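You operate a simulated robot arm through the tools that you are given. There is no shell and no other tool. Be economical: measure what you need, move in short steps, check, and stop when the job is done.

You run a simulated robot arm. Do the job below in one go: nothing can be reset, and whatever is moved stays where it is left.

## Task
Span the scale with the brass weight, then check-weigh the open pouch.
Fine: weight back in its place; a pouch that shows less than the order card's weight goes in the red tub, else on the green mat. Set down upright: brass weight, brown pouch.

It is judged by the outcome, as a careful person would: the job done as asked, and still so three seconds after it is handed in. It fails if anything else is knocked over, pushed out of place, dropped, spilled or broken.

## Robot
A 6-joint arm with a two-finger parallel gripper on a trunk, on a base that drives. Base frame: it is fixed to the floor where the robot stands at the start and does not move with it; the origin is under the middle of the robot, x ahead of it, y to its left, z up. Lengths are in mm, angles in degrees, forces in N, time in s.
Its first joint turns from -166.0 to 166.0 degrees. Places, roughly: green mat [500, 600, 900]; inside of the red tub [800, 900, 900]; scale pan [600, 300, 900]. Payload 3.91 kg.
Tool frame: the origin (TCP) lies between the finger pads and is the grasp point; the fingertips stand 30 mm ahead of it; z points along the fingers, y is the line along which they close. The gripper opens to 110 mm. The fingers are 20 mm wide and 10 mm thick; the gripper's body (48 by 112 mm) begins 55 mm behind the TCP.
Orientation is that of the tool frame in the base frame, as [roll, pitch, yaw] about the fixed x, y, z axes, in that order (R = Rz(yaw) Ry(pitch) Rx(roll)). With the fingers straight down and closing along the base's y, the tool's x points along the base's -x, its y along +y and its z along -z.

## Interface
- The arm moves only by the tool arm_command. Its argument "plan" is a list of rows, each a list of 3 entries, a list of its own where there are three numbers: the shift along the tool's x, y, z in units of 50 mm (1.0 is 50 mm), then the turn, a rotation vector about the tool's x, y, z in units of 4 degrees (1.0 is 4 degrees), then the gripper command, from -1 (fully open) to 1 (shut), values between in proportion. In form: [[[x, y, z], [rx, ry, rz], jaw], ...]. A call has 1 to 20 rows; each row shifts and turns the commanded pose from where the row before left it, along the tool's axes as they then stand. A call with a number of a shift or a turn outside -1 to 1 is refused whole. A row lasts 0.2 s, in which the tool goes at most 50 mm and 8.6 degrees; a call with a longer step from one row to the next is refused whole, and so is a gripper value outside its range. Where a pose cannot be reached the arm comes as near as it can. A force on the tool above 40 N (or 10 N above the force at the start of the call, whichever is more), or a blocked arm, ends the call early, and 0.2 s more pass. Each finger travels about 153 mm/s and halts on what it meets, pressing with about 39 N; the grip force reading is that of the motor and also rises with nothing between the fingers. The clock runs only during rows and for 0.2 s after the last one: add rows that do not move to give the fingers time. It gives the time, the measured TCP pose, the force on the tool (base axes), the opening and the grip force at its end, in the units of the frame above (readings bear some noise), with the torque about the TCP (base axes, N m) and any sound that the robot's microphone picked up, and new pictures: "show" is both (left out), scene, wrist or none.
- Cameras (640 x 400 px; columns grow to the right, rows downward): "scene" is now at [229, 220.8, 1352.1]; the picture's right is [0.00, -1.00, 0.00], its down [-0.67, -0.00, -0.75] and it looks along [0.75, 0.00, -0.67] (base axes); focal length 267 px, centre (320, 200). "wrist" rides on the gripper at [72, 17, -103] in the tool frame; the picture's right is [-0.23, 0.97, 0.00], its down [-0.76, -0.18, -0.62] and it looks along [-0.61, -0.14, 0.78] (tool axes); focal length 222 px, centre (320, 200). There is no depth. A picture from a camera that has moved, and an enlarged one, comes with that camera's place and axes in the base frame and with its lens. The place of the scene camera against the robot may be out by one fixed shift of up to 25 mm in any direction.
- steer(legs): drives the robot by 1 to 6 legs, each [ahead, turn to the left] in mm and degrees, along the robot's own axes; the way and the turn of a leg run together, so that a leg with both is an arc; at most 1500 mm and 180 degrees a leg. The arm and the cameras ride along, it lands a little off, and it stops where it bumps. It gives what a move gives, and a new picture of the scene camera.
- head_to(pan, tilt): turns the head with the scene camera to pan (to the left, within 120 degrees either way) and tilt (down, from -29 to 69), counted from straight ahead of the robot. It gives what a move gives, and a new picture of the scene camera.
- zoom(camera, box): a new picture of the part [left, top, right, bottom] of that camera's present view, enlarged. The clock stands still meanwhile.
- close_job(): hands the job in; it is judged then, once.

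Go step by step. Nothing tells you exact positions but the pictures and the camera data: compare them with the known pose of the tool, close in by small moves and look again before you grip or let go. The budget is 120 turns and 260 pictures, counting those below and the enlarged ones. Unless the task says otherwise, let go and move clear before handing in, and close with one line.

The tools are called after "Emit:" by a JSON object that holds its "fn" and its "kwargs". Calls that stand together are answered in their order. arm_command: Moves the arm, as the interface text tells. Its arguments: {"type":"object","properties":{"plan":{"type":"array","items":{"type":"array"}},"show":{"type":"string","enum":["both","scene","wrist","none"]}},"required":["plan"]} The other tools are called the same way: steer (legs) drives the base; head_to (pan, tilt) turns the head that bears the scene camera; zoom (camera, box) takes an enlarged picture of a part of a camera's view; close_job () hands the job in.

At the start:

```text
t: 0.0
tcp_pos: [439.9, 301.6, 1192.0]
ee_rot: [180.0, 0.0, 180.0]
ft_force: [0.6, 0.6, -0.6]
moment: [0.0, 0.02, -0.02]
gripper_width: 110.3
grip_force: 0.0
robot x, y, heading: [-3.5, -1.1, 0.1]
head pan, tilt: [0.0, 41.8]
```

scene: 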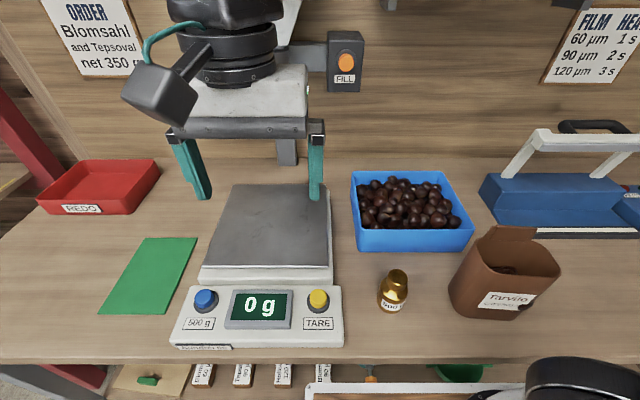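
wrist: 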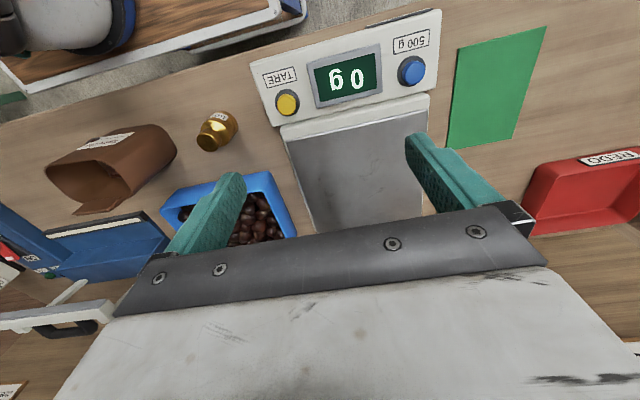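

I see the scale reading 0 g, with a 500 g button and a TARE button, plus the brass weight, the open brown pouch, the red tub and the green mat. I'll enlarge the cards and objects before moving.

Emit:
{"fn": "zoom", "kwargs": {"camera": "scene", "box": [30, 0, 190, 100]}}

Emit:
{"fn": "zoom", "kwargs": {"camera": "scene", "box": [340, 210, 580, 360]}}

Emit:
{"fn": "zoom", "kwargs": {"camera": "scene", "box": [160, 180, 360, 360]}}

Emit:
{"fn": "head_to", "kwargs": {"pan": 0, "tilt": 10}}

```text
4.00 times, centred on (110, 50) of scene
camera zoom: at [229.0, 220.8, 1352.1], right [0.0, -1.0, 0.0], down [-0.67, 0.0, -0.75], along [0.75, 0.0, -0.67], focal length 1069 px, centre (1160, 800)
```

zoom: 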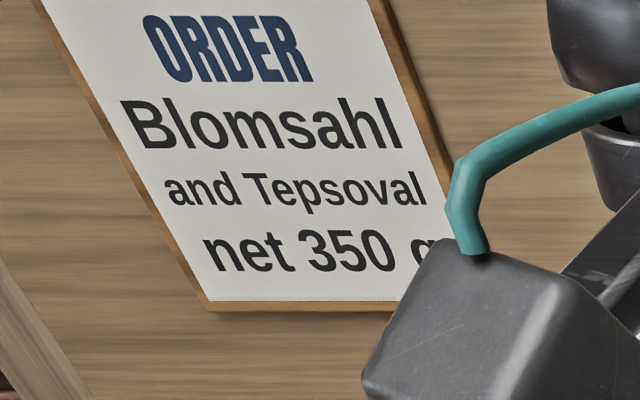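

```text
2.67 times, centred on (460, 285) of scene
camera zoom: at [229.0, 220.8, 1352.1], right [0.0, -1.0, 0.0], down [-0.67, 0.0, -0.75], along [0.75, 0.0, -0.67], focal length 713 px, centre (-53, -27)
```

zoom: 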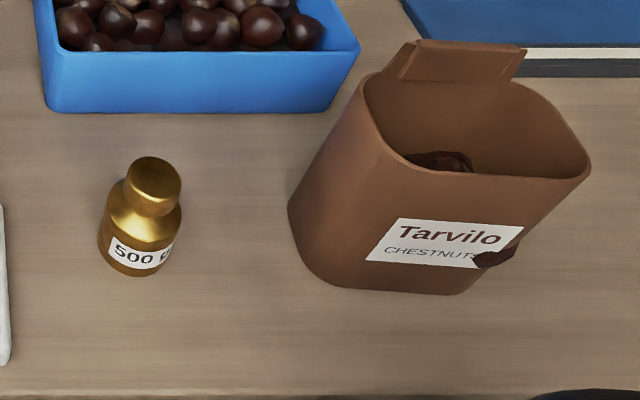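

```text
2.22 times, centred on (260, 270) of scene
camera zoom: at [229.0, 220.8, 1352.1], right [0.0, -1.0, 0.0], down [-0.67, 0.0, -0.75], along [0.75, 0.0, -0.67], focal length 594 px, centre (453, 44)
```

zoom: 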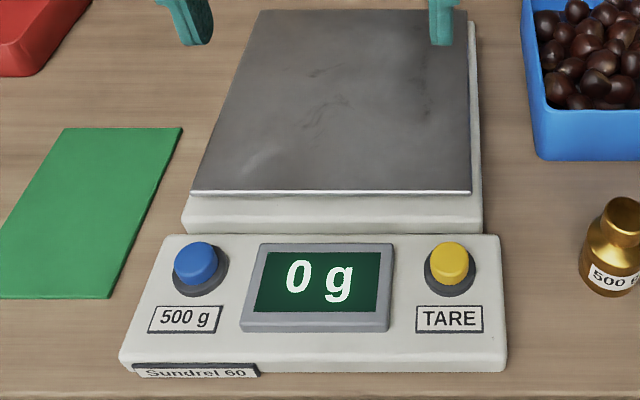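

```text
t: 1.0
tcp_pos: [440.5, 302.2, 1190.2]
ee_rot: [-180.0, -0.1, -180.0]
ft_force: [-0.6, 1.2, -0.5]
moment: [-0.01, 0.03, 0.02]
gripper_width: 110.0
grip_force: 0.0
robot x, y, heading: [-2.0, -0.2, -0.1]
head pan, tilt: [0.0, 10.0]
camera scene: at [238.2, 220.8, 1402.3], right [0.0, -1.0, 0.0], down [-0.17, 0.0, -0.98], along [0.98, 0.0, -0.17], focal length 267 px, centre (320, 200)
```

scene: 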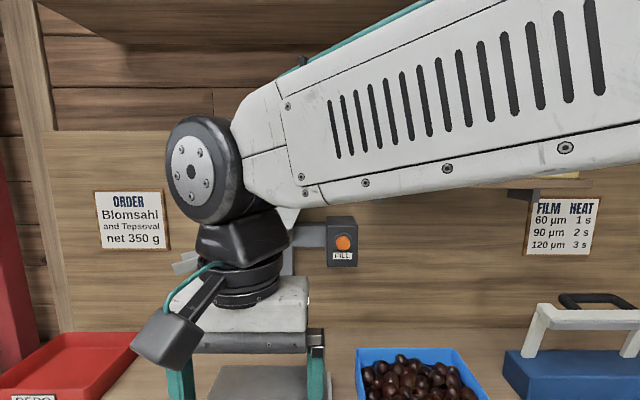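

The order is net 350 g. I'll look round for notices about the scale before touching it.

Emit:
{"fn": "head_to", "kwargs": {"pan": 70, "tilt": 25}}

Emit:
{"fn": "head_to", "kwargs": {"pan": -60, "tilt": 25}}

Emit:
{"fn": "head_to", "kwargs": {"pan": 0, "tilt": 62}}

```text
t: 2.4
tcp_pos: [439.5, 302.5, 1189.8]
ee_rot: [179.9, 0.0, 180.0]
ft_force: [0.5, -0.2, -0.2]
moment: [0.02, 0.01, -0.01]
gripper_width: 110.0
grip_force: 0.2
robot x, y, heading: [-0.2, -0.4, -0.1]
head pan, tilt: [70.0, 25.0]
camera scene: at [176.8, 307.3, 1378.0], right [0.94, -0.34, 0.0], down [-0.14, -0.4, -0.91], along [0.31, 0.85, -0.42], focal length 267 px, centre (320, 200)
```

scene: 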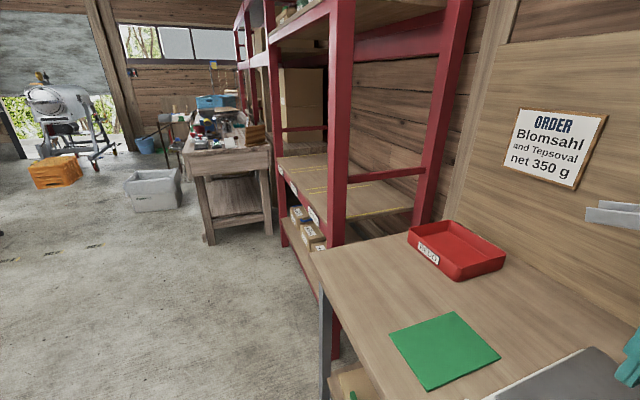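

```text
t: 4.5
tcp_pos: [439.1, 301.3, 1189.8]
ee_rot: [180.0, 0.1, 180.0]
ft_force: [0.4, -0.4, -0.5]
moment: [-0.03, -0.02, 0.0]
gripper_width: 110.1
grip_force: 0.1
robot x, y, heading: [2.6, -2.8, -0.1]
head pan, tilt: [-60.0, 25.0]
camera scene: at [191.3, 141.0, 1378.0], right [-0.87, -0.5, 0.0], down [-0.21, 0.37, -0.91], along [0.45, -0.78, -0.42], focal length 267 px, centre (320, 200)
```

scene: 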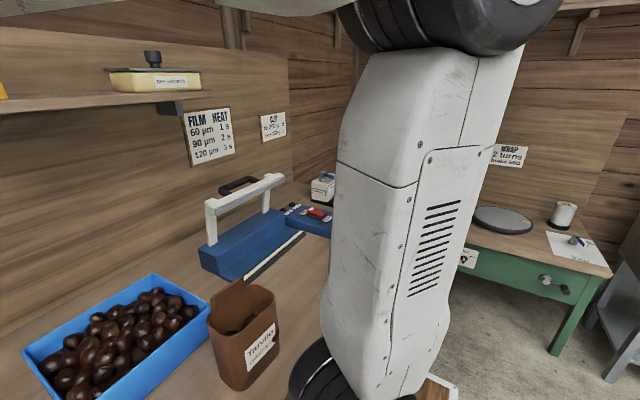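

```text
t: 5.8
tcp_pos: [439.6, 302.3, 1189.8]
ee_rot: [-179.9, 0.1, -180.0]
ft_force: [0.8, -0.5, 0.3]
moment: [-0.01, 0.0, 0.01]
gripper_width: 109.9
grip_force: 0.0
robot x, y, heading: [3.9, 1.9, -0.2]
head pan, tilt: [0.0, 62.0]
camera scene: at [209.6, 220.7, 1325.7], right [0.0, -1.0, 0.0], down [-0.88, 0.0, -0.47], along [0.47, 0.0, -0.88], focal length 267 px, centre (320, 200)
```

scene: 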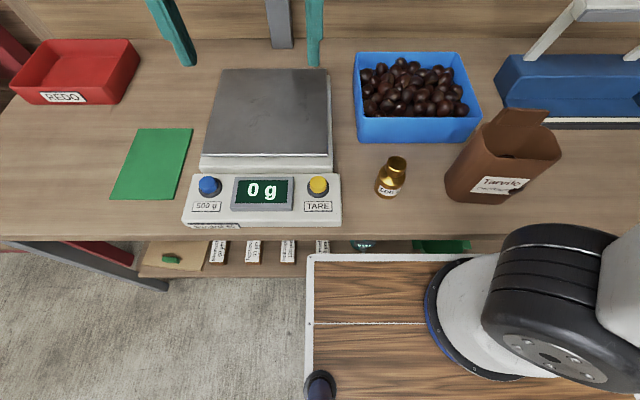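

No further scale notices turn up. The weight sits at about (485, 90), which is inside the arm's minimum reach, so I'll back off about 150 mm.

Emit:
{"fn": "steer", "kwargs": {"legs": [[-150, 0]]}}

Emit:
{"fn": "arm_command", "kwargs": {"plan": [[[0, 0, 0], [0, 0, 0], -1]], "show": "wrist"}}

```text
t: 7.2
tcp_pos: [290.1, 302.2, 1191.3]
ee_rot: [180.0, 0.0, -180.0]
ft_force: [-0.7, 1.0, 0.1]
moment: [0.0, -0.04, 0.03]
gripper_width: 110.2
grip_force: 0.2
robot x, y, heading: [-149.1, -0.9, 0.3]
head pan, tilt: [0.0, 62.0]
camera scene: at [60.3, 221.0, 1325.7], right [0.0, -1.0, 0.0], down [-0.88, 0.0, -0.47], along [0.47, 0.0, -0.88], focal length 267 px, centre (320, 200)
```

scene: 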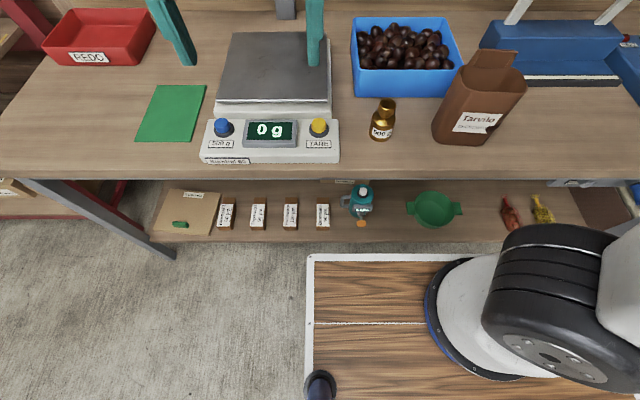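

```text
t: 7.5
tcp_pos: [290.2, 301.6, 1191.7]
ee_rot: [180.0, 0.0, -179.9]
ft_force: [-0.5, -0.1, 0.5]
moment: [-0.04, 0.01, -0.02]
gripper_width: 109.8
grip_force: 0.0
robot x, y, heading: [-149.5, 1.9, 0.2]
head pan, tilt: [0.0, 62.0]
camera wrist: at [217.7, 319.9, 1294.9], right [0.23, 0.97, 0.0], down [0.76, -0.18, 0.62], along [0.61, -0.14, -0.78], focal length 222 px, centre (320, 200)
```

wrist: 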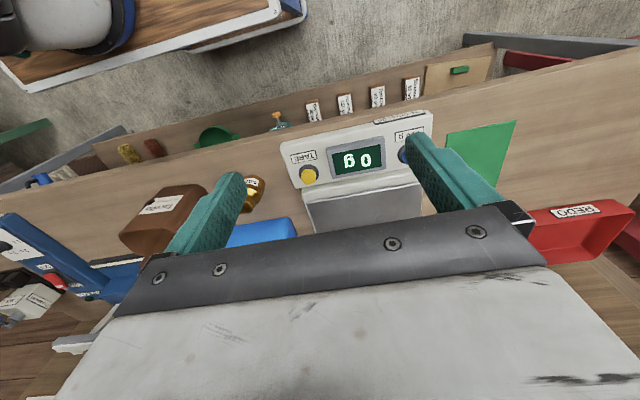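

I triangulated the TARE button to about (462, 240, 890), the table top to z≈850 and the weight to about (480, 92). Next I'll hover over the weight.

Emit:
{"fn": "arm_command", "kwargs": {"plan": [[[-0.543, -0.6, 0.286], [0, 0, 0], -1], [[-0.543, -0.6, 0.286], [0, 0, 0], -1], [[-0.543, -0.6, 0.286], [0, 0, 0], -1], [[-0.543, -0.6, 0.286], [0, 0, 0], -1], [[-0.543, -0.6, 0.286], [0, 0, 0], -1], [[-0.543, -0.6, 0.286], [0, 0, 0], -1], [[-0.543, -0.6, 0.286], [0, 0, 0], -1], [[0, 0, 0], [0, 0, 0], -1]]}}

```text
t: 9.3
tcp_pos: [480.8, 94.7, 1090.3]
ee_rot: [-180.0, 0.1, -179.9]
ft_force: [-0.6, 0.4, -0.8]
moment: [-0.01, 0.02, 0.01]
gripper_width: 109.9
grip_force: 0.1
robot x, y, heading: [-151.6, 1.8, 0.1]
head pan, tilt: [0.0, 62.0]
camera scene: at [60.3, 220.9, 1325.7], right [0.0, -1.0, 0.0], down [-0.88, 0.0, -0.47], along [0.47, 0.0, -0.88], focal length 267 px, centre (320, 200)
camera wrist: at [409.4, 112.0, 1194.5], right [0.23, 0.97, 0.0], down [0.76, -0.18, 0.62], along [0.61, -0.14, -0.78], focal length 222 px, centre (320, 200)
```

scene: 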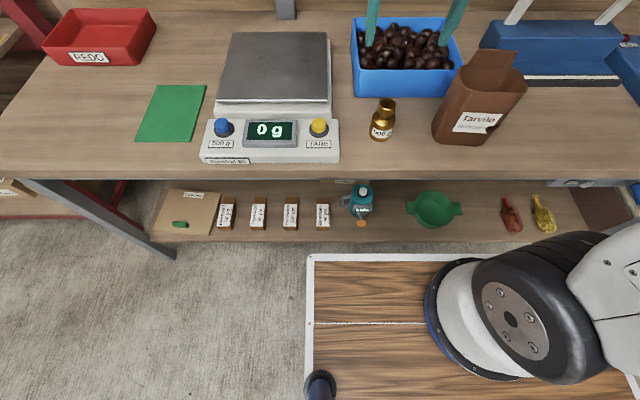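
wrist: 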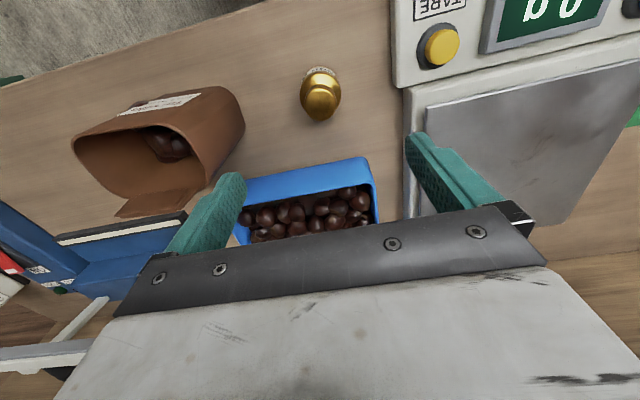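

I'm above and slightly beyond the weight. I'll enlarge the weight and pouch in the wrist view to measure them.

Emit:
{"fn": "zoom", "kwargs": {"camera": "wrist", "box": [270, 50, 370, 130]}}

Emit:
{"fn": "zoom", "kwargs": {"camera": "wrist", "box": [60, 70, 260, 230]}}

Emit:
{"fn": "zoom", "kwargs": {"camera": "scene", "box": [340, 30, 560, 170]}}

```text
5.00 times, centred on (320, 90) of wrist
camera zoom: at [409.4, 112.0, 1194.5], right [0.23, 0.97, 0.0], down [0.76, -0.18, 0.62], along [0.61, -0.14, -0.78], focal length 1111 px, centre (320, 750)
```

zoom: 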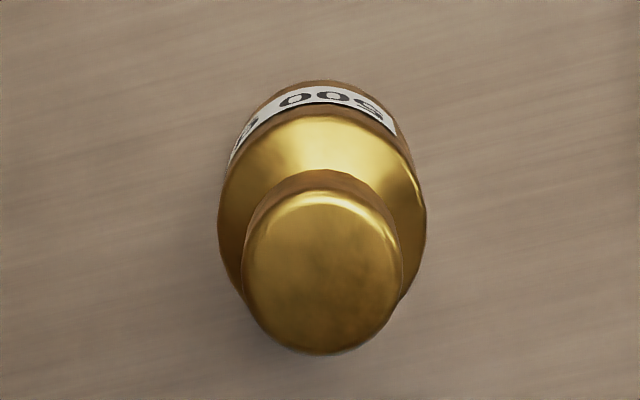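

```text
2.50 times, centred on (160, 150) of wrist
camera zoom: at [409.4, 112.0, 1194.5], right [0.23, 0.97, 0.0], down [0.76, -0.18, 0.62], along [0.61, -0.14, -0.78], focal length 555 px, centre (720, 325)
```

zoom: 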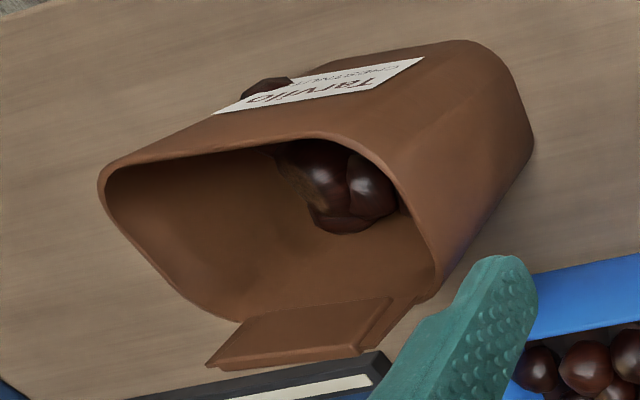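

```text
2.86 times, centred on (450, 100) of scene
camera zoom: at [60.3, 220.9, 1325.7], right [0.0, -1.0, 0.0], down [-0.88, 0.0, -0.47], along [0.47, 0.0, -0.88], focal length 764 px, centre (-51, 486)
```

zoom: 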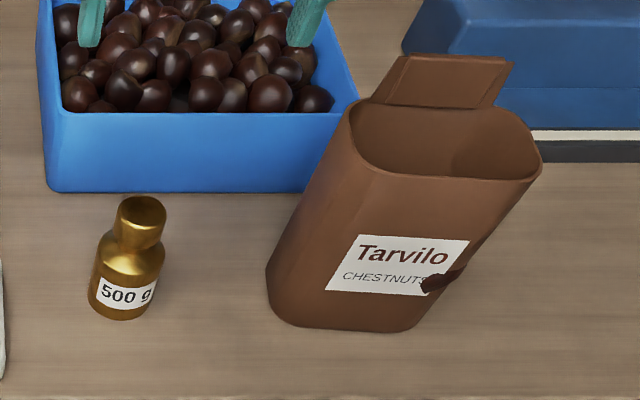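

The weight's axis looks to be about (484, 96), with its top near z≈930, a knob about 35 mm wide and a body about 52 mm wide. I'll go down to z≈1000, still above it, and re-measure.

Emit:
{"fn": "arm_command", "kwargs": {"plan": [[[-0.06, 0.03, 0.6], [0, 0, 0], -1], [[0, 0, 0.6], [0, 0, 0], -1], [[0, 0, 0.6], [0, 0, 0], -1], [[0, 0, 0], [0, 0, 0], -1]]}}

Emit:
{"fn": "zoom", "kwargs": {"camera": "wrist", "box": [240, 40, 400, 160]}}

Emit:
{"fn": "zoom", "kwargs": {"camera": "scene", "box": [340, 30, 560, 170]}}

```text
t: 10.3
tcp_pos: [485.3, 95.3, 1000.9]
ee_rot: [-180.0, -0.1, -179.9]
ft_force: [0.3, -0.3, 0.3]
moment: [0.03, -0.01, 0.0]
gripper_width: 110.0
grip_force: 0.1
robot x, y, heading: [-153.6, -1.1, 0.2]
head pan, tilt: [0.0, 62.0]
camera scene: at [60.3, 220.9, 1325.7], right [0.0, -1.0, 0.0], down [-0.88, 0.0, -0.47], along [0.47, 0.0, -0.88], focal length 267 px, centre (320, 200)
camera wrist: at [412.3, 113.1, 1105.5], right [0.23, 0.97, 0.0], down [0.76, -0.18, 0.62], along [0.61, -0.14, -0.78], focal length 222 px, centre (320, 200)
```

scene: 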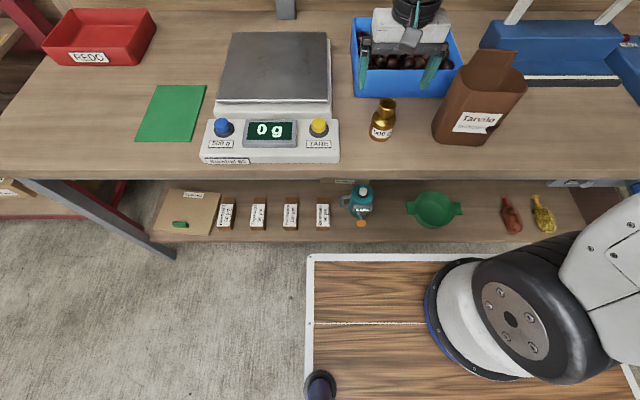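
wrist: 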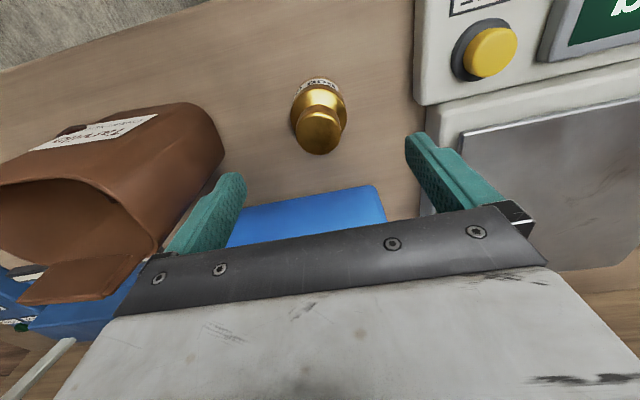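

```text
3.33 times, centred on (320, 100) of wrist
camera zoom: at [412.3, 113.1, 1105.5], right [0.23, 0.97, 0.0], down [0.76, -0.18, 0.62], along [0.61, -0.14, -0.78], focal length 740 px, centre (320, 533)
```

zoom: 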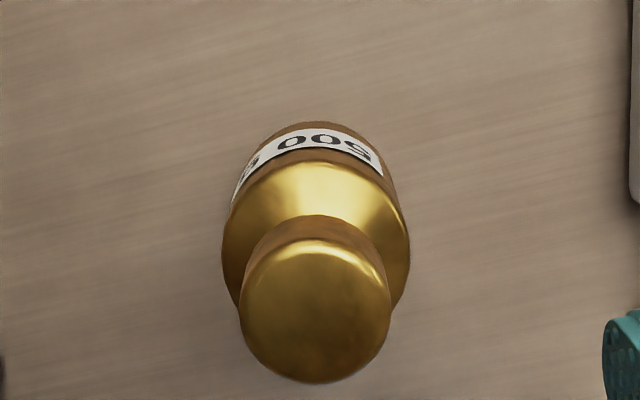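

```text
2.86 times, centred on (450, 100) of scene
camera zoom: at [60.3, 220.9, 1325.7], right [0.0, -1.0, 0.0], down [-0.88, 0.0, -0.47], along [0.47, 0.0, -0.88], focal length 764 px, centre (-51, 486)
```

zoom: 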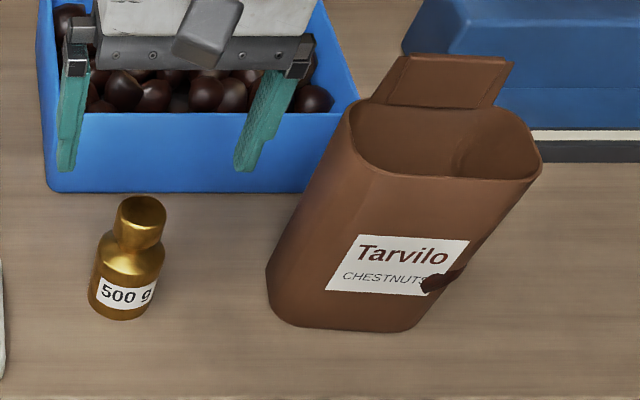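

The weight's axis is at (486, 95.5) with its top at z≈920, and I'm centred on it. I'll descend so the pads take the body, then close.

Emit:
{"fn": "arm_command", "kwargs": {"plan": [[[0, 0, 0.56], [0, 0, 0], -1], [[0, 0, 0.56], [0, 0, 0], -1], [[0, 0, 0.56], [0, 0, 0], -1], [[0, 0, 0.56], [0, 0, 0], -1], [[0, 0, 0], [0, 0, 0], -1]]}}

```text
t: 11.6
tcp_pos: [486.2, 93.9, 886.8]
ee_rot: [-180.0, 0.0, -180.0]
ft_force: [-0.3, -0.2, -0.3]
moment: [0.01, 0.01, 0.03]
gripper_width: 110.2
grip_force: 0.2
robot x, y, heading: [-145.9, 1.9, -0.1]
head pan, tilt: [0.0, 62.0]
camera scene: at [60.3, 220.9, 1325.7], right [0.0, -1.0, 0.0], down [-0.88, 0.0, -0.47], along [0.47, 0.0, -0.88], focal length 267 px, centre (320, 200)
camera wrist: at [412.4, 111.4, 991.3], right [0.23, 0.97, 0.0], down [0.76, -0.18, 0.62], along [0.61, -0.14, -0.78], focal length 222 px, centre (320, 200)
```

scene: 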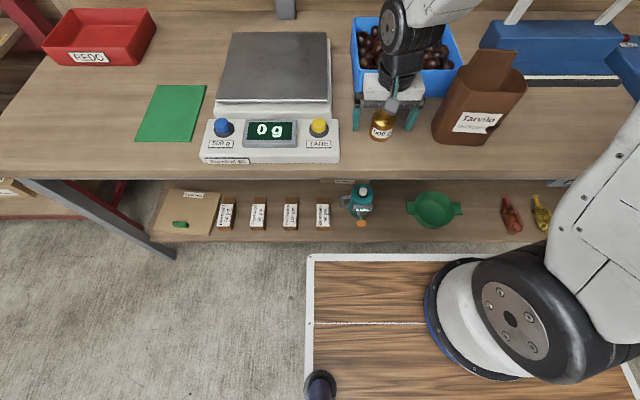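
wrist: 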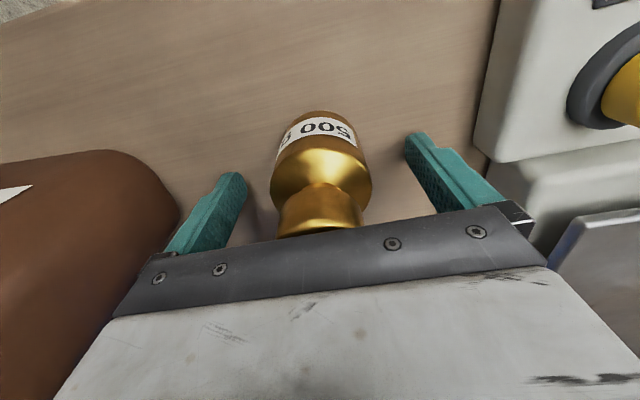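

The fingers straddle the weight symmetrically. I'll close on it, then lift slightly and check.

Emit:
{"fn": "arm_command", "kwargs": {"plan": [[[0, 0, 0], [0, 0, 0], 0], [[0, 0, 0], [0, 0, 0], 0.4], [[0, 0, 0], [0, 0, 0], 1], [[0, 0, 0], [0, 0, 0], 1], [[0, 0, 0], [0, 0, 0], 1], [[0, 0, -0.2], [0, 0, 0], 1], [[0, 0, 0], [0, 0, 0], 1]]}}

Emit:
{"fn": "zoom", "kwargs": {"camera": "scene", "box": [340, 30, 560, 170]}}

```text
t: 13.2
tcp_pos: [486.0, 94.3, 897.1]
ee_rot: [-180.0, 0.0, -179.9]
ft_force: [0.2, 1.2, -4.3]
moment: [0.03, -0.03, 0.0]
gripper_width: 51.4
grip_force: 38.9
robot x, y, heading: [-151.7, 1.7, 0.1]
head pan, tilt: [0.0, 62.0]
camera scene: at [60.5, 221.0, 1325.6], right [0.0, -1.0, 0.0], down [-0.88, 0.0, -0.47], along [0.47, 0.0, -0.88], focal length 267 px, centre (320, 200)
camera wrist: at [412.7, 111.3, 1002.5], right [0.23, 0.97, 0.0], down [0.76, -0.18, 0.62], along [0.61, -0.14, -0.78], focal length 222 px, centre (320, 200)
```

scene: 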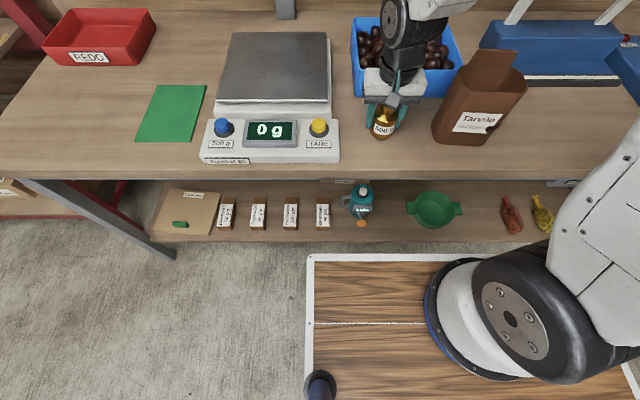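
wrist: 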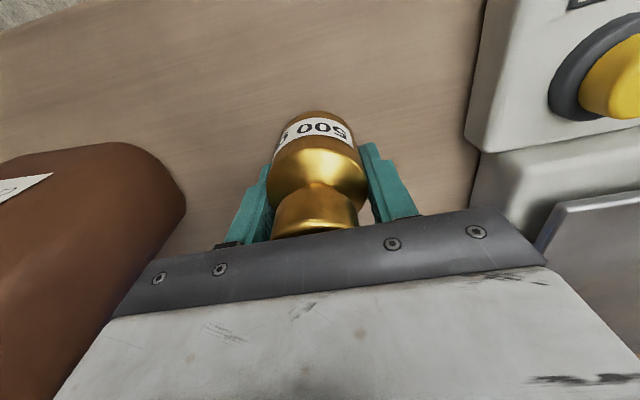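

```text
2.86 times, centred on (450, 100) of scene
camera zoom: at [60.5, 221.0, 1325.6], right [0.0, -1.0, 0.0], down [-0.88, 0.0, -0.47], along [0.47, 0.0, -0.88], focal length 764 px, centre (-51, 486)
```

zoom: 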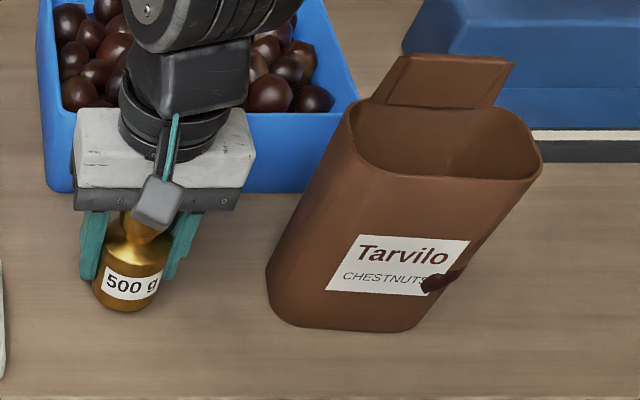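

The weight is held: 51 mm opening and about 4.5 N more load. Its place on the table is (486, 95) with the TCP at z=887. I'll lift it and check what hangs above the scale pan.

Emit:
{"fn": "arm_command", "kwargs": {"plan": [[[0, 0, -0.6], [0, 0, 0], 1], [[0, 0, -0.6], [0, 0, 0], 1], [[0, 0, -0.6], [0, 0, 0], 1], [[0, 0, -0.6], [0, 0, 0], 1], [[0, 0, 0], [0, 0, 0], 1]], "show": "none"}}

Emit:
{"fn": "head_to", "kwargs": {"pan": 10, "tilt": 35}}

```text
t: 14.3
tcp_pos: [485.1, 95.5, 1018.5]
ee_rot: [-179.9, 0.1, -179.9]
ft_force: [-0.2, -0.5, -4.5]
moment: [-0.01, -0.04, -0.02]
gripper_width: 51.4
grip_force: 39.3
robot x, y, heading: [-149.4, -1.7, 0.3]
head pan, tilt: [0.0, 62.0]
```

```text
t: 15.3
tcp_pos: [485.0, 94.7, 1018.8]
ee_rot: [180.0, 0.0, -179.9]
ft_force: [-0.3, -1.0, -4.9]
moment: [0.02, -0.03, -0.02]
gripper_width: 51.3
grip_force: 39.4
robot x, y, heading: [-150.4, 1.0, 0.1]
head pan, tilt: [10.0, 35.0]
camera scene: at [82.8, 236.3, 1362.2], right [0.17, -0.98, 0.0], down [-0.57, -0.1, -0.82], along [0.81, 0.14, -0.57], focal length 267 px, centre (320, 200)
```

scene: 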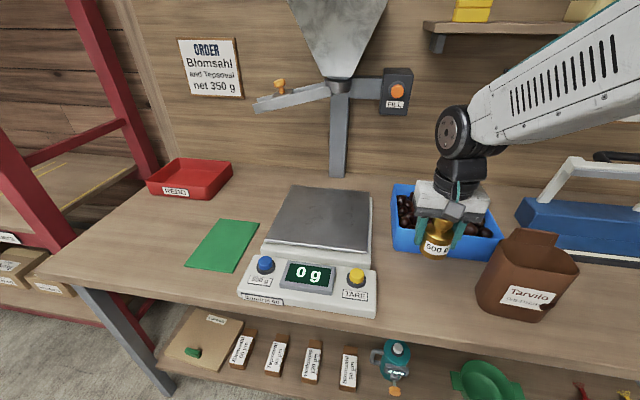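

The hopper stands well behind the pan, so a drop point at about (620, 330) is clear. I'll carry the weight there at this height.

Emit:
{"fn": "arm_command", "kwargs": {"plan": [[[-0.3, 0.52, 0], [0, 0, 0], 1], [[-0.3, 0.52, 0], [0, 0, 0], 1], [[-0.3, 0.52, 0], [0, 0, 0], 1], [[-0.3, 0.52, 0], [0, 0, 0], 1], [[-0.3, 0.52, 0], [0, 0, 0], 1], [[-0.3, 0.52, 0], [0, 0, 0], 1], [[-0.3, 0.52, 0], [0, 0, 0], 1], [[-0.3, 0.52, 0], [0, 0, 0], 1], [[-0.3, 0.52, 0], [0, 0, 0], 1], [[0, 0, 0], [0, 0, 0], 1]]}}

```text
t: 17.5
tcp_pos: [618.1, 327.3, 1015.3]
ee_rot: [180.0, 0.0, 180.0]
ft_force: [-0.4, 0.3, -5.2]
moment: [-0.04, -0.05, 0.0]
gripper_width: 51.3
grip_force: 39.0
robot x, y, heading: [-150.1, -2.9, 0.1]
head pan, tilt: [10.0, 35.0]
camera scene: at [82.9, 236.4, 1362.2], right [0.18, -0.98, 0.0], down [-0.56, -0.1, -0.82], along [0.81, 0.14, -0.57], focal length 267 px, centre (320, 200)
camera wrist: at [545.5, 345.1, 1120.1], right [0.23, 0.97, 0.0], down [0.76, -0.18, 0.62], along [0.61, -0.14, -0.78], focal length 222 px, centre (320, 200)
```

scene: 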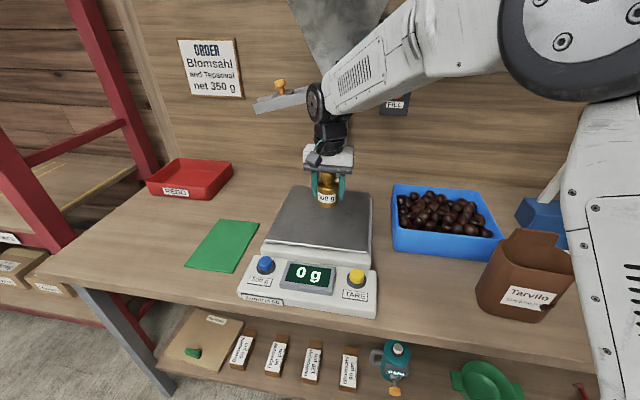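
wrist: 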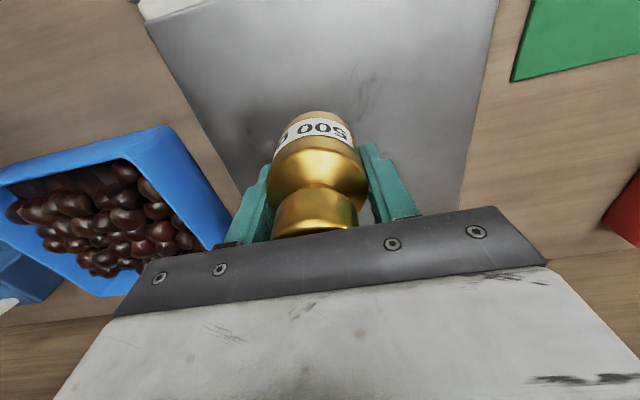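

The weight is over the pan, whose top is at z≈900–915. I'll lower it in small steps.

Emit:
{"fn": "arm_command", "kwargs": {"plan": [[[0, 0, 0.4], [0, 0, 0], 1], [[0, 0, 0.4], [0, 0, 0], 1], [[0, 0, 0.2], [0, 0, 0], 1], [[0, 0, 0.1], [0, 0, 0], 1], [[0, 0, 0], [0, 0, 0], 1]], "show": "scene"}}

Emit:
{"fn": "zoom", "kwargs": {"camera": "scene", "box": [230, 140, 400, 320]}}

```text
t: 18.7
tcp_pos: [619.0, 329.3, 962.2]
ee_rot: [-180.0, 0.0, -179.8]
ft_force: [-0.1, 0.0, -3.9]
moment: [-0.01, -0.02, 0.0]
gripper_width: 51.2
grip_force: 38.5
robot x, y, heading: [-149.9, -1.7, 0.1]
head pan, tilt: [10.0, 35.0]
camera scene: at [82.9, 236.4, 1362.2], right [0.18, -0.98, 0.0], down [-0.56, -0.1, -0.82], along [0.81, 0.14, -0.57], focal length 267 px, centre (320, 200)
```

scene: 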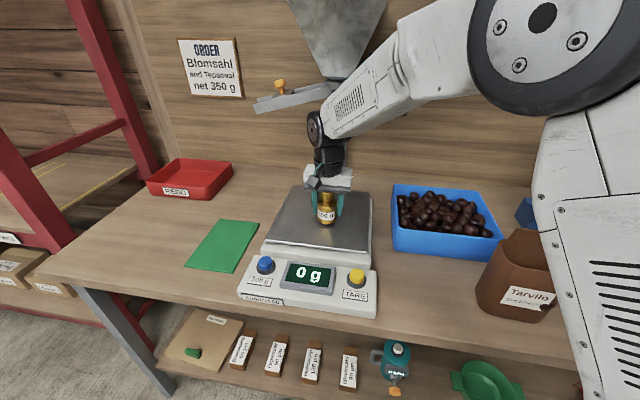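

```text
2.22 times, centred on (315, 230) of scene
camera zoom: at [82.9, 236.4, 1362.2], right [0.18, -0.98, 0.0], down [-0.56, -0.1, -0.82], along [0.81, 0.14, -0.57], focal length 594 px, centre (331, 133)
```

zoom: 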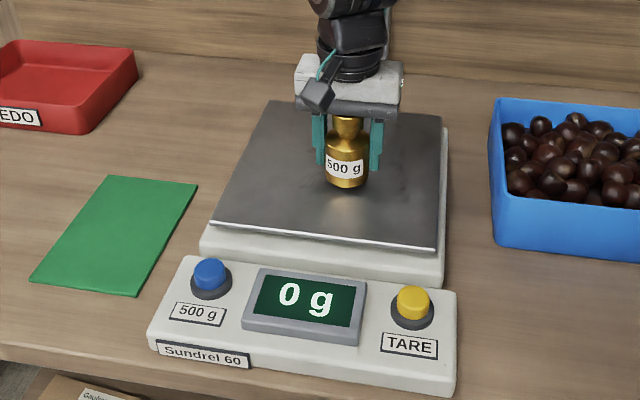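

Emit:
{"fn": "arm_command", "kwargs": {"plan": [[[0, 0, 0.08], [0, 0, 0], 1], [[0, 0, 0.08], [0, 0, 0], 1], [[0, 0, 0.08], [0, 0, 0], 1], [[0, 0, 0], [0, 0, 0], 1]], "show": "scene"}}

```text
t: 19.7
tcp_pos: [617.9, 328.4, 952.6]
ee_rot: [180.0, 0.1, -179.9]
ft_force: [-0.1, -0.9, 13.9]
moment: [-0.23, 0.52, 0.05]
gripper_width: 51.1
grip_force: 38.9
robot x, y, heading: [-147.0, 2.9, 0.0]
head pan, tilt: [10.0, 35.0]
camera scene: at [82.3, 236.1, 1362.4], right [0.18, -0.98, 0.0], down [-0.56, -0.1, -0.82], along [0.81, 0.14, -0.57], focal length 267 px, centre (320, 200)
```

scene: 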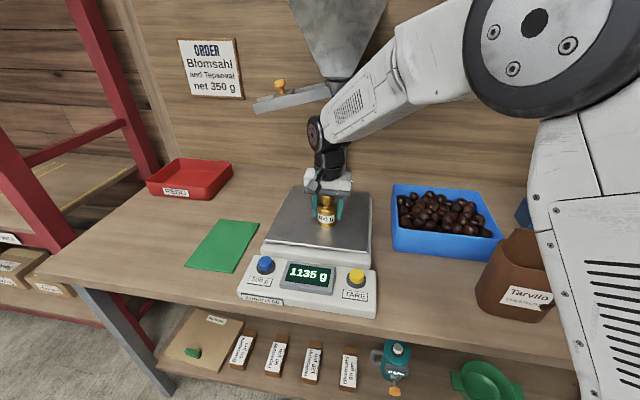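

The weight is on the pan, with 1135 g showing because I'm still pressing. I'll ease up 1.5 mm and release gently.

Emit:
{"fn": "arm_command", "kwargs": {"plan": [[[0, 0, -0.03], [0, 0, 0], 1], [[0, 0, 0], [0, 0, 0], 1]], "show": "scene"}}

```text
t: 20.3
tcp_pos: [618.4, 329.1, 951.4]
ee_rot: [180.0, 0.0, -179.9]
ft_force: [2.6, 2.4, 6.8]
moment: [0.1, -0.06, -0.01]
gripper_width: 51.1
grip_force: 39.1
robot x, y, heading: [-144.7, 1.6, -0.0]
head pan, tilt: [10.0, 35.0]
camera scene: at [82.6, 236.4, 1362.3], right [0.18, -0.98, 0.0], down [-0.56, -0.1, -0.82], along [0.81, 0.14, -0.57], focal length 267 px, centre (320, 200)
```

scene: 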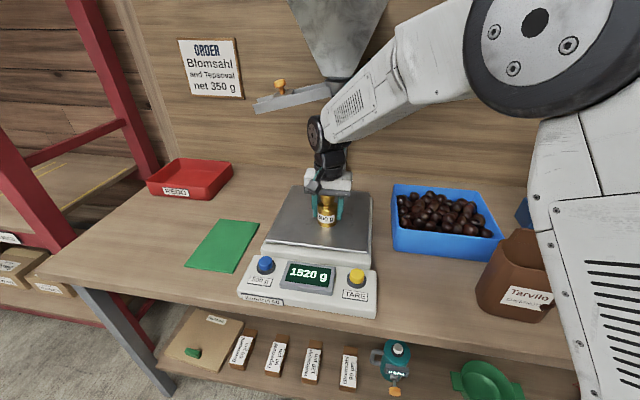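

Emit:
{"fn": "arm_command", "kwargs": {"plan": [[[0, 0, -0.02], [0, 0, 0], 1], [[0, 0, 0], [0, 0, 0], 0.4], [[0, 0, 0], [0, 0, 0], 0], [[0, 0, 0], [0, 0, 0], -0.6], [[0, 0, 0], [0, 0, 0], -1], [[0, 0, 0], [0, 0, 0], -1]]}}

```text
t: 21.7
tcp_pos: [618.2, 328.0, 952.6]
ee_rot: [-180.0, 0.0, 180.0]
ft_force: [-0.2, -0.2, 0.9]
moment: [0.04, -0.02, -0.03]
gripper_width: 109.8
grip_force: 0.0
robot x, y, heading: [-147.9, 1.7, -0.1]
head pan, tilt: [10.0, 35.0]
camera scene: at [82.7, 236.4, 1362.2], right [0.18, -0.98, 0.0], down [-0.56, -0.1, -0.82], along [0.81, 0.14, -0.57], focal length 267 px, centre (320, 200)
camera wrist: at [546.0, 345.5, 1057.7], right [0.23, 0.97, 0.0], down [0.76, -0.18, 0.62], along [0.61, -0.14, -0.78], focal length 222 px, centre (320, 200)
```

scene: 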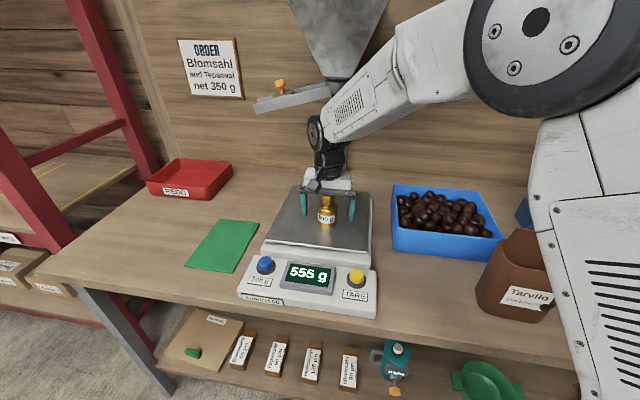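
wrist: 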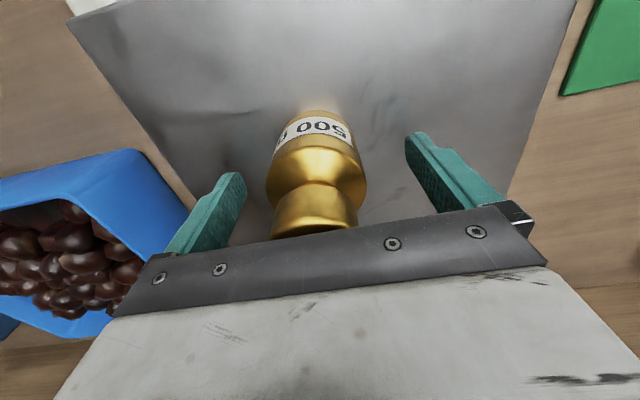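

The scale reads 555 g with the weight alone, so it does need spanning. I'll rise clear, close the fingers and move over the blue 500 g button at about (461, 447, 890).

Emit:
{"fn": "arm_command", "kwargs": {"plan": [[[0, 0, -0.5], [0, 0, 0], -1], [[0, 0, -0.5], [0, 0, 0], -1], [[0, 0, -0.5], [0, 0, 0], -1], [[0, 0, -0.6], [0, 0, 0], -1], [[0.6, 0.48, 0], [0, 0, 0], 0], [[0.6, 0.48, 0], [0, 0, 0], 1], [[0.6, 0.48, 0], [0, 0, 0], 1], [[0.6, 0.48, 0], [0, 0, 0], 1], [[0.74, 0.48, 0], [0, 0, 0], 1], [[0, 0, 0.6], [0, 0, 0], 1], [[0, 0, 0.6], [0, 0, 0], 1], [[0, 0, 0.4], [0, 0, 0], 1], [[0, 0, 0], [0, 0, 0], 1]]}}

Emit:
{"fn": "zoom", "kwargs": {"camera": "scene", "box": [230, 180, 400, 320]}}

```text
t: 24.5
tcp_pos: [461.0, 447.9, 978.0]
ee_rot: [180.0, 0.0, -180.0]
ft_force: [0.7, 1.0, 1.0]
moment: [0.01, 0.0, 0.01]
gripper_width: 0.0
grip_force: 37.6
robot x, y, heading: [-149.6, -1.0, 0.2]
head pan, tilt: [10.0, 35.0]
camera scene: at [82.7, 236.4, 1362.2], right [0.18, -0.98, 0.0], down [-0.56, -0.1, -0.82], along [0.81, 0.14, -0.57], focal length 267 px, centre (320, 200)
camera wrist: at [388.1, 465.9, 1082.7], right [0.23, 0.97, 0.0], down [0.76, -0.18, 0.62], along [0.61, -0.14, -0.78], focal length 222 px, centre (320, 200)
```

scene: 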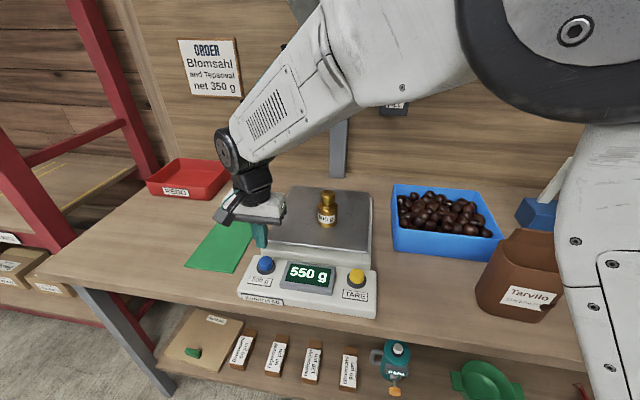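
wrist: 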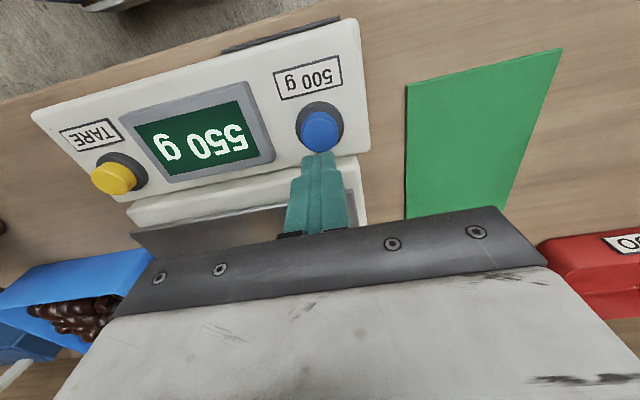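

```text
2.86 times, centred on (315, 250) of scene
camera zoom: at [82.7, 236.4, 1362.2], right [0.18, -0.98, 0.0], down [-0.56, -0.1, -0.82], along [0.81, 0.14, -0.57], focal length 764 px, centre (334, 57)
```

zoom: 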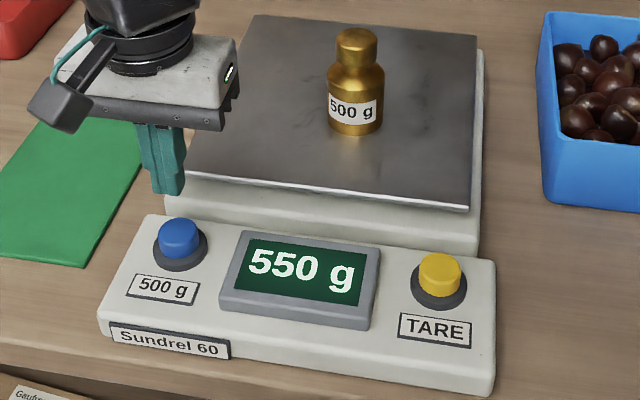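

The fingertips are above the button, and the reading moved from 555 to 550 g. I'll go down to just above the button and check that the reading has settled before pressing.

Emit:
{"fn": "arm_command", "kwargs": {"plan": [[[0, 0.02, 0.3], [0, 0, 0], 1], [[0, 0, 0.3], [0, 0, 0], 1], [[0, 0, 0.2], [0, 0, 0], 1], [[0, 0, 0], [0, 0, 0], 1], [[0, 0, 0], [0, 0, 0], 1], [[0, 0, 0], [0, 0, 0], 1], [[0, 0, 0], [0, 0, 0], 1]]}}

Emit:
{"fn": "zoom", "kwargs": {"camera": "scene", "box": [230, 180, 400, 320]}}

```text
t: 26.1
tcp_pos: [461.3, 450.7, 938.8]
ee_rot: [180.0, 0.0, -179.9]
ft_force: [0.4, -0.2, -0.1]
moment: [0.0, -0.01, 0.01]
gripper_width: 0.0
grip_force: 37.6
robot x, y, heading: [-150.8, -2.0, 0.2]
head pan, tilt: [10.0, 35.0]
camera scene: at [82.7, 236.4, 1362.2], right [0.18, -0.98, 0.0], down [-0.56, -0.1, -0.82], along [0.81, 0.14, -0.57], focal length 267 px, centre (320, 200)
camera wrist: at [388.1, 467.0, 1042.9], right [0.23, 0.97, 0.0], down [0.76, -0.18, 0.62], along [0.61, -0.14, -0.78], focal length 222 px, centre (320, 200)
```

scene: 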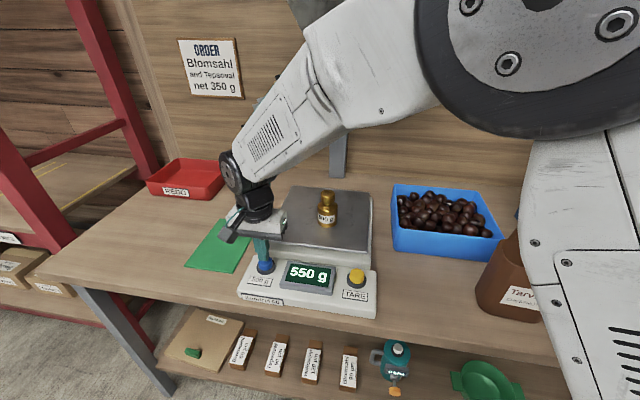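
wrist: 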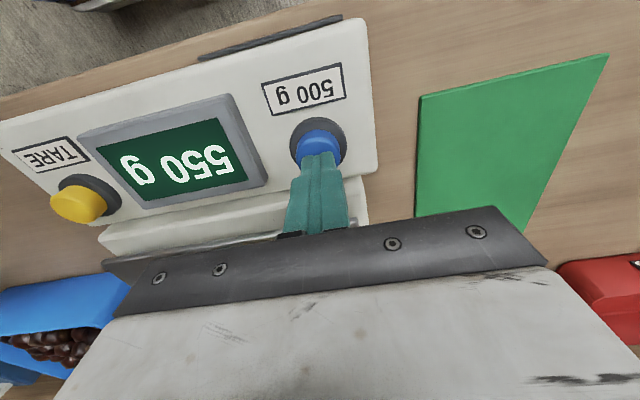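

```text
2.86 times, centred on (315, 250) of scene
camera zoom: at [82.7, 236.4, 1362.2], right [0.18, -0.98, 0.0], down [-0.56, -0.1, -0.82], along [0.81, 0.14, -0.57], focal length 764 px, centre (334, 57)
```

zoom: 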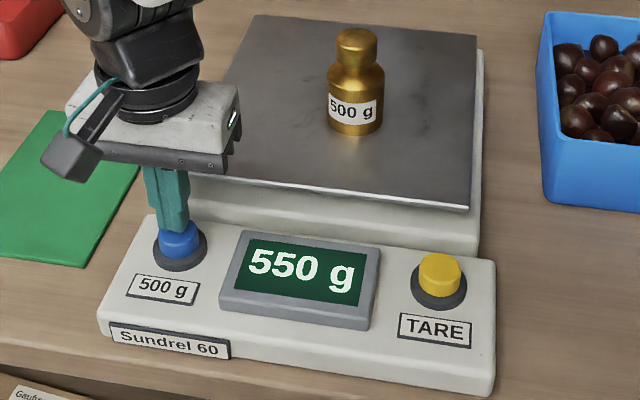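

It's steady at 550 g and the fingertips are over the blue button. I'll press down in small steps.

Emit:
{"fn": "arm_command", "kwargs": {"plan": [[[0, 0, 0.08], [0, 0, 0], 1], [[0, 0, 0.08], [0, 0, 0], 1], [[0, 0, 0.06], [0, 0, 0], 1], [[0, 0, 0.06], [0, 0, 0], 1], [[0, 0, 0], [0, 0, 0], 1]]}}

```text
t: 27.3
tcp_pos: [461.1, 450.8, 924.5]
ee_rot: [179.9, 0.1, -179.9]
ft_force: [2.3, 1.8, 5.3]
moment: [0.07, -0.06, -0.01]
gripper_width: 0.2
grip_force: 38.1
robot x, y, heading: [-150.3, -0.2, 0.1]
head pan, tilt: [10.0, 35.0]
heard: click
camera scene: at [82.7, 236.3, 1362.3], right [0.18, -0.98, 0.0], down [-0.56, -0.1, -0.82], along [0.81, 0.14, -0.57], focal length 267 px, centre (320, 200)
camera wrist: at [388.4, 467.5, 1029.6], right [0.23, 0.97, 0.0], down [0.76, -0.18, 0.62], along [0.61, -0.14, -0.78], focal length 222 px, centre (320, 200)
```

scene: 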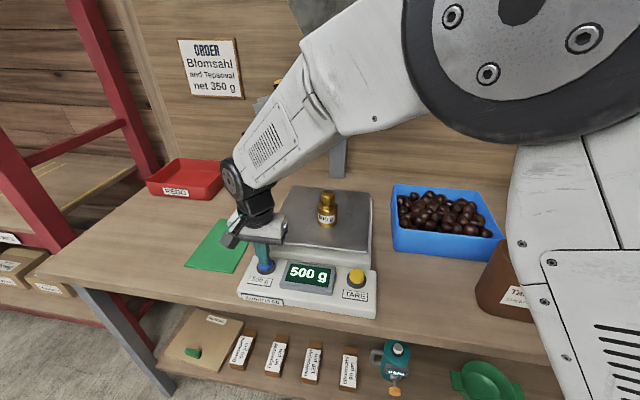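
wrist: 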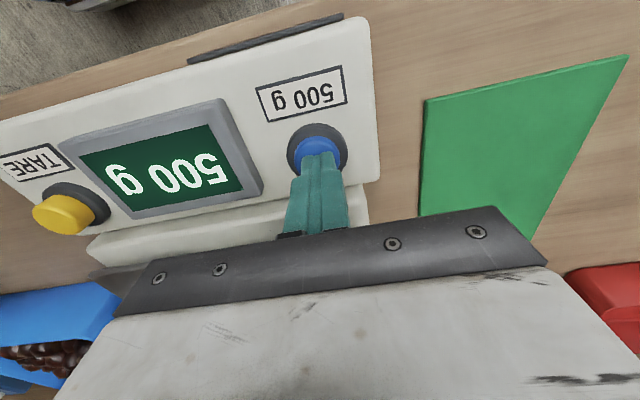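

There was a click and the display reads 500 g. I'll rise and go back above the weight with the gripper open.

Emit:
{"fn": "arm_command", "kwargs": {"plan": [[[0, 0, -0.5], [0, 0, 0], 1], [[0, 0, -0.7], [0, 0, 0], 1], [[0, 0, -0.7], [0, 0, 0], 1], [[0, 0, -0.7], [0, 0, 0], 1], [[-0.6, -0.48, 0], [0, 0, 0], 0], [[-0.6, -0.48, 0], [0, 0, 0], -1], [[-0.6, -0.48, 0], [0, 0, 0], -1], [[-0.6, -0.48, 0], [0, 0, 0], -1], [[-0.74, -0.52, 0], [0, 0, 0], -1], [[0, 0, 0], [0, 0, 0], -1]]}}

```text
t: 29.5
tcp_pos: [618.7, 326.2, 1053.7]
ee_rot: [179.9, -0.1, -179.8]
ft_force: [0.9, -0.1, -0.1]
moment: [0.01, 0.01, 0.05]
gripper_width: 109.8
grip_force: 0.1
robot x, y, heading: [-147.7, -2.3, 0.1]
head pan, tilt: [10.0, 35.0]
camera scene: at [82.7, 236.4, 1362.2], right [0.18, -0.98, 0.0], down [-0.56, -0.1, -0.82], along [0.81, 0.14, -0.57], focal length 267 px, centre (320, 200)
camera wrist: at [546.3, 343.5, 1158.3], right [0.23, 0.97, 0.0], down [0.76, -0.18, 0.62], along [0.61, -0.14, -0.78], focal length 222 px, centre (320, 200)
```

scene: 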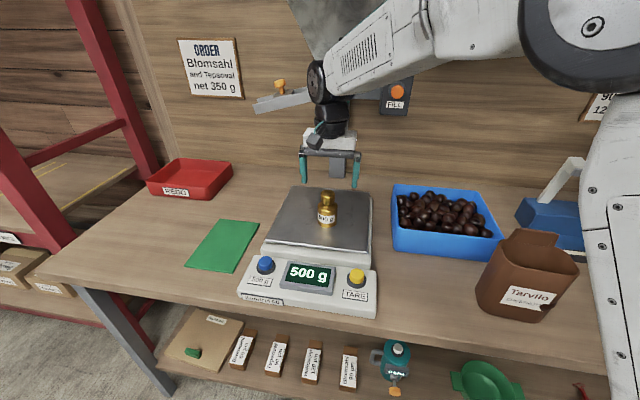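
wrist: 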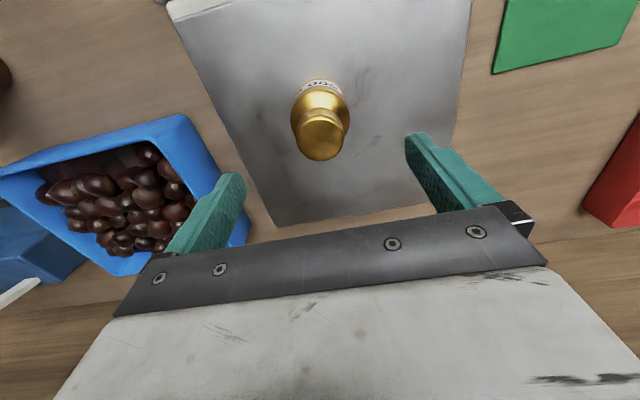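

It's stable at 500 g. I'll descend over the weight, grip it and lift.

Emit:
{"fn": "arm_command", "kwargs": {"plan": [[[0, 0.04, 0.5], [0, 0, 0], -1], [[0, 0, 0.5], [0, 0, 0], -1], [[0, 0, 0.5], [0, 0, 0], -1], [[0, 0, 0.48], [0, 0, 0], -1], [[0, 0, 0], [0, 0, 0], -0.2], [[0, 0, 0], [0, 0, 0], 0.3], [[0, 0, 0], [0, 0, 0], 1], [[0, 0, 0], [0, 0, 0], 1], [[0, 0, 0], [0, 0, 0], 1], [[0, 0, -0.3], [0, 0, 0], 1], [[0, 0, -0.6], [0, 0, 0], 1], [[0, 0, -0.6], [0, 0, 0], 1], [[0, 0, 0], [0, 0, 0], 1], [[0, 0, 0], [0, 0, 0], 1], [[0, 0, 0], [0, 0, 0], 1]]}}

```text
t: 32.7
tcp_pos: [620.2, 329.8, 1030.8]
ee_rot: [180.0, -0.1, -179.9]
ft_force: [0.8, 0.1, -4.7]
moment: [-0.01, -0.08, 0.01]
gripper_width: 51.1
grip_force: 38.7
robot x, y, heading: [-149.0, -1.6, 0.1]
head pan, tilt: [10.0, 35.0]
camera scene: at [82.9, 236.4, 1362.2], right [0.18, -0.98, 0.0], down [-0.56, -0.1, -0.82], along [0.81, 0.14, -0.57], focal length 267 px, centre (320, 200)
camera wrist: at [546.5, 347.5, 1134.5], right [0.23, 0.97, 0.0], down [0.76, -0.18, 0.62], along [0.61, -0.14, -0.78], focal length 222 px, centre (320, 200)
```

scene: 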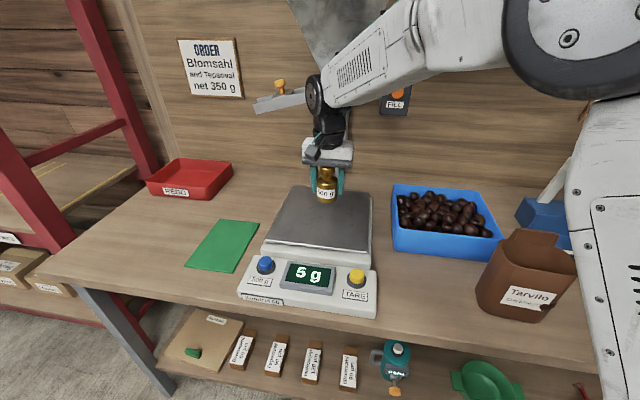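
wrist: 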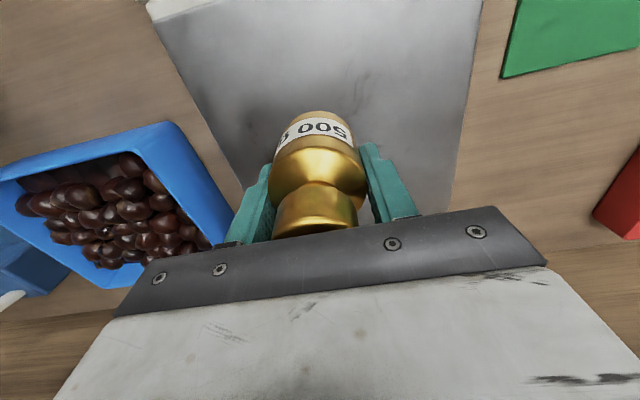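

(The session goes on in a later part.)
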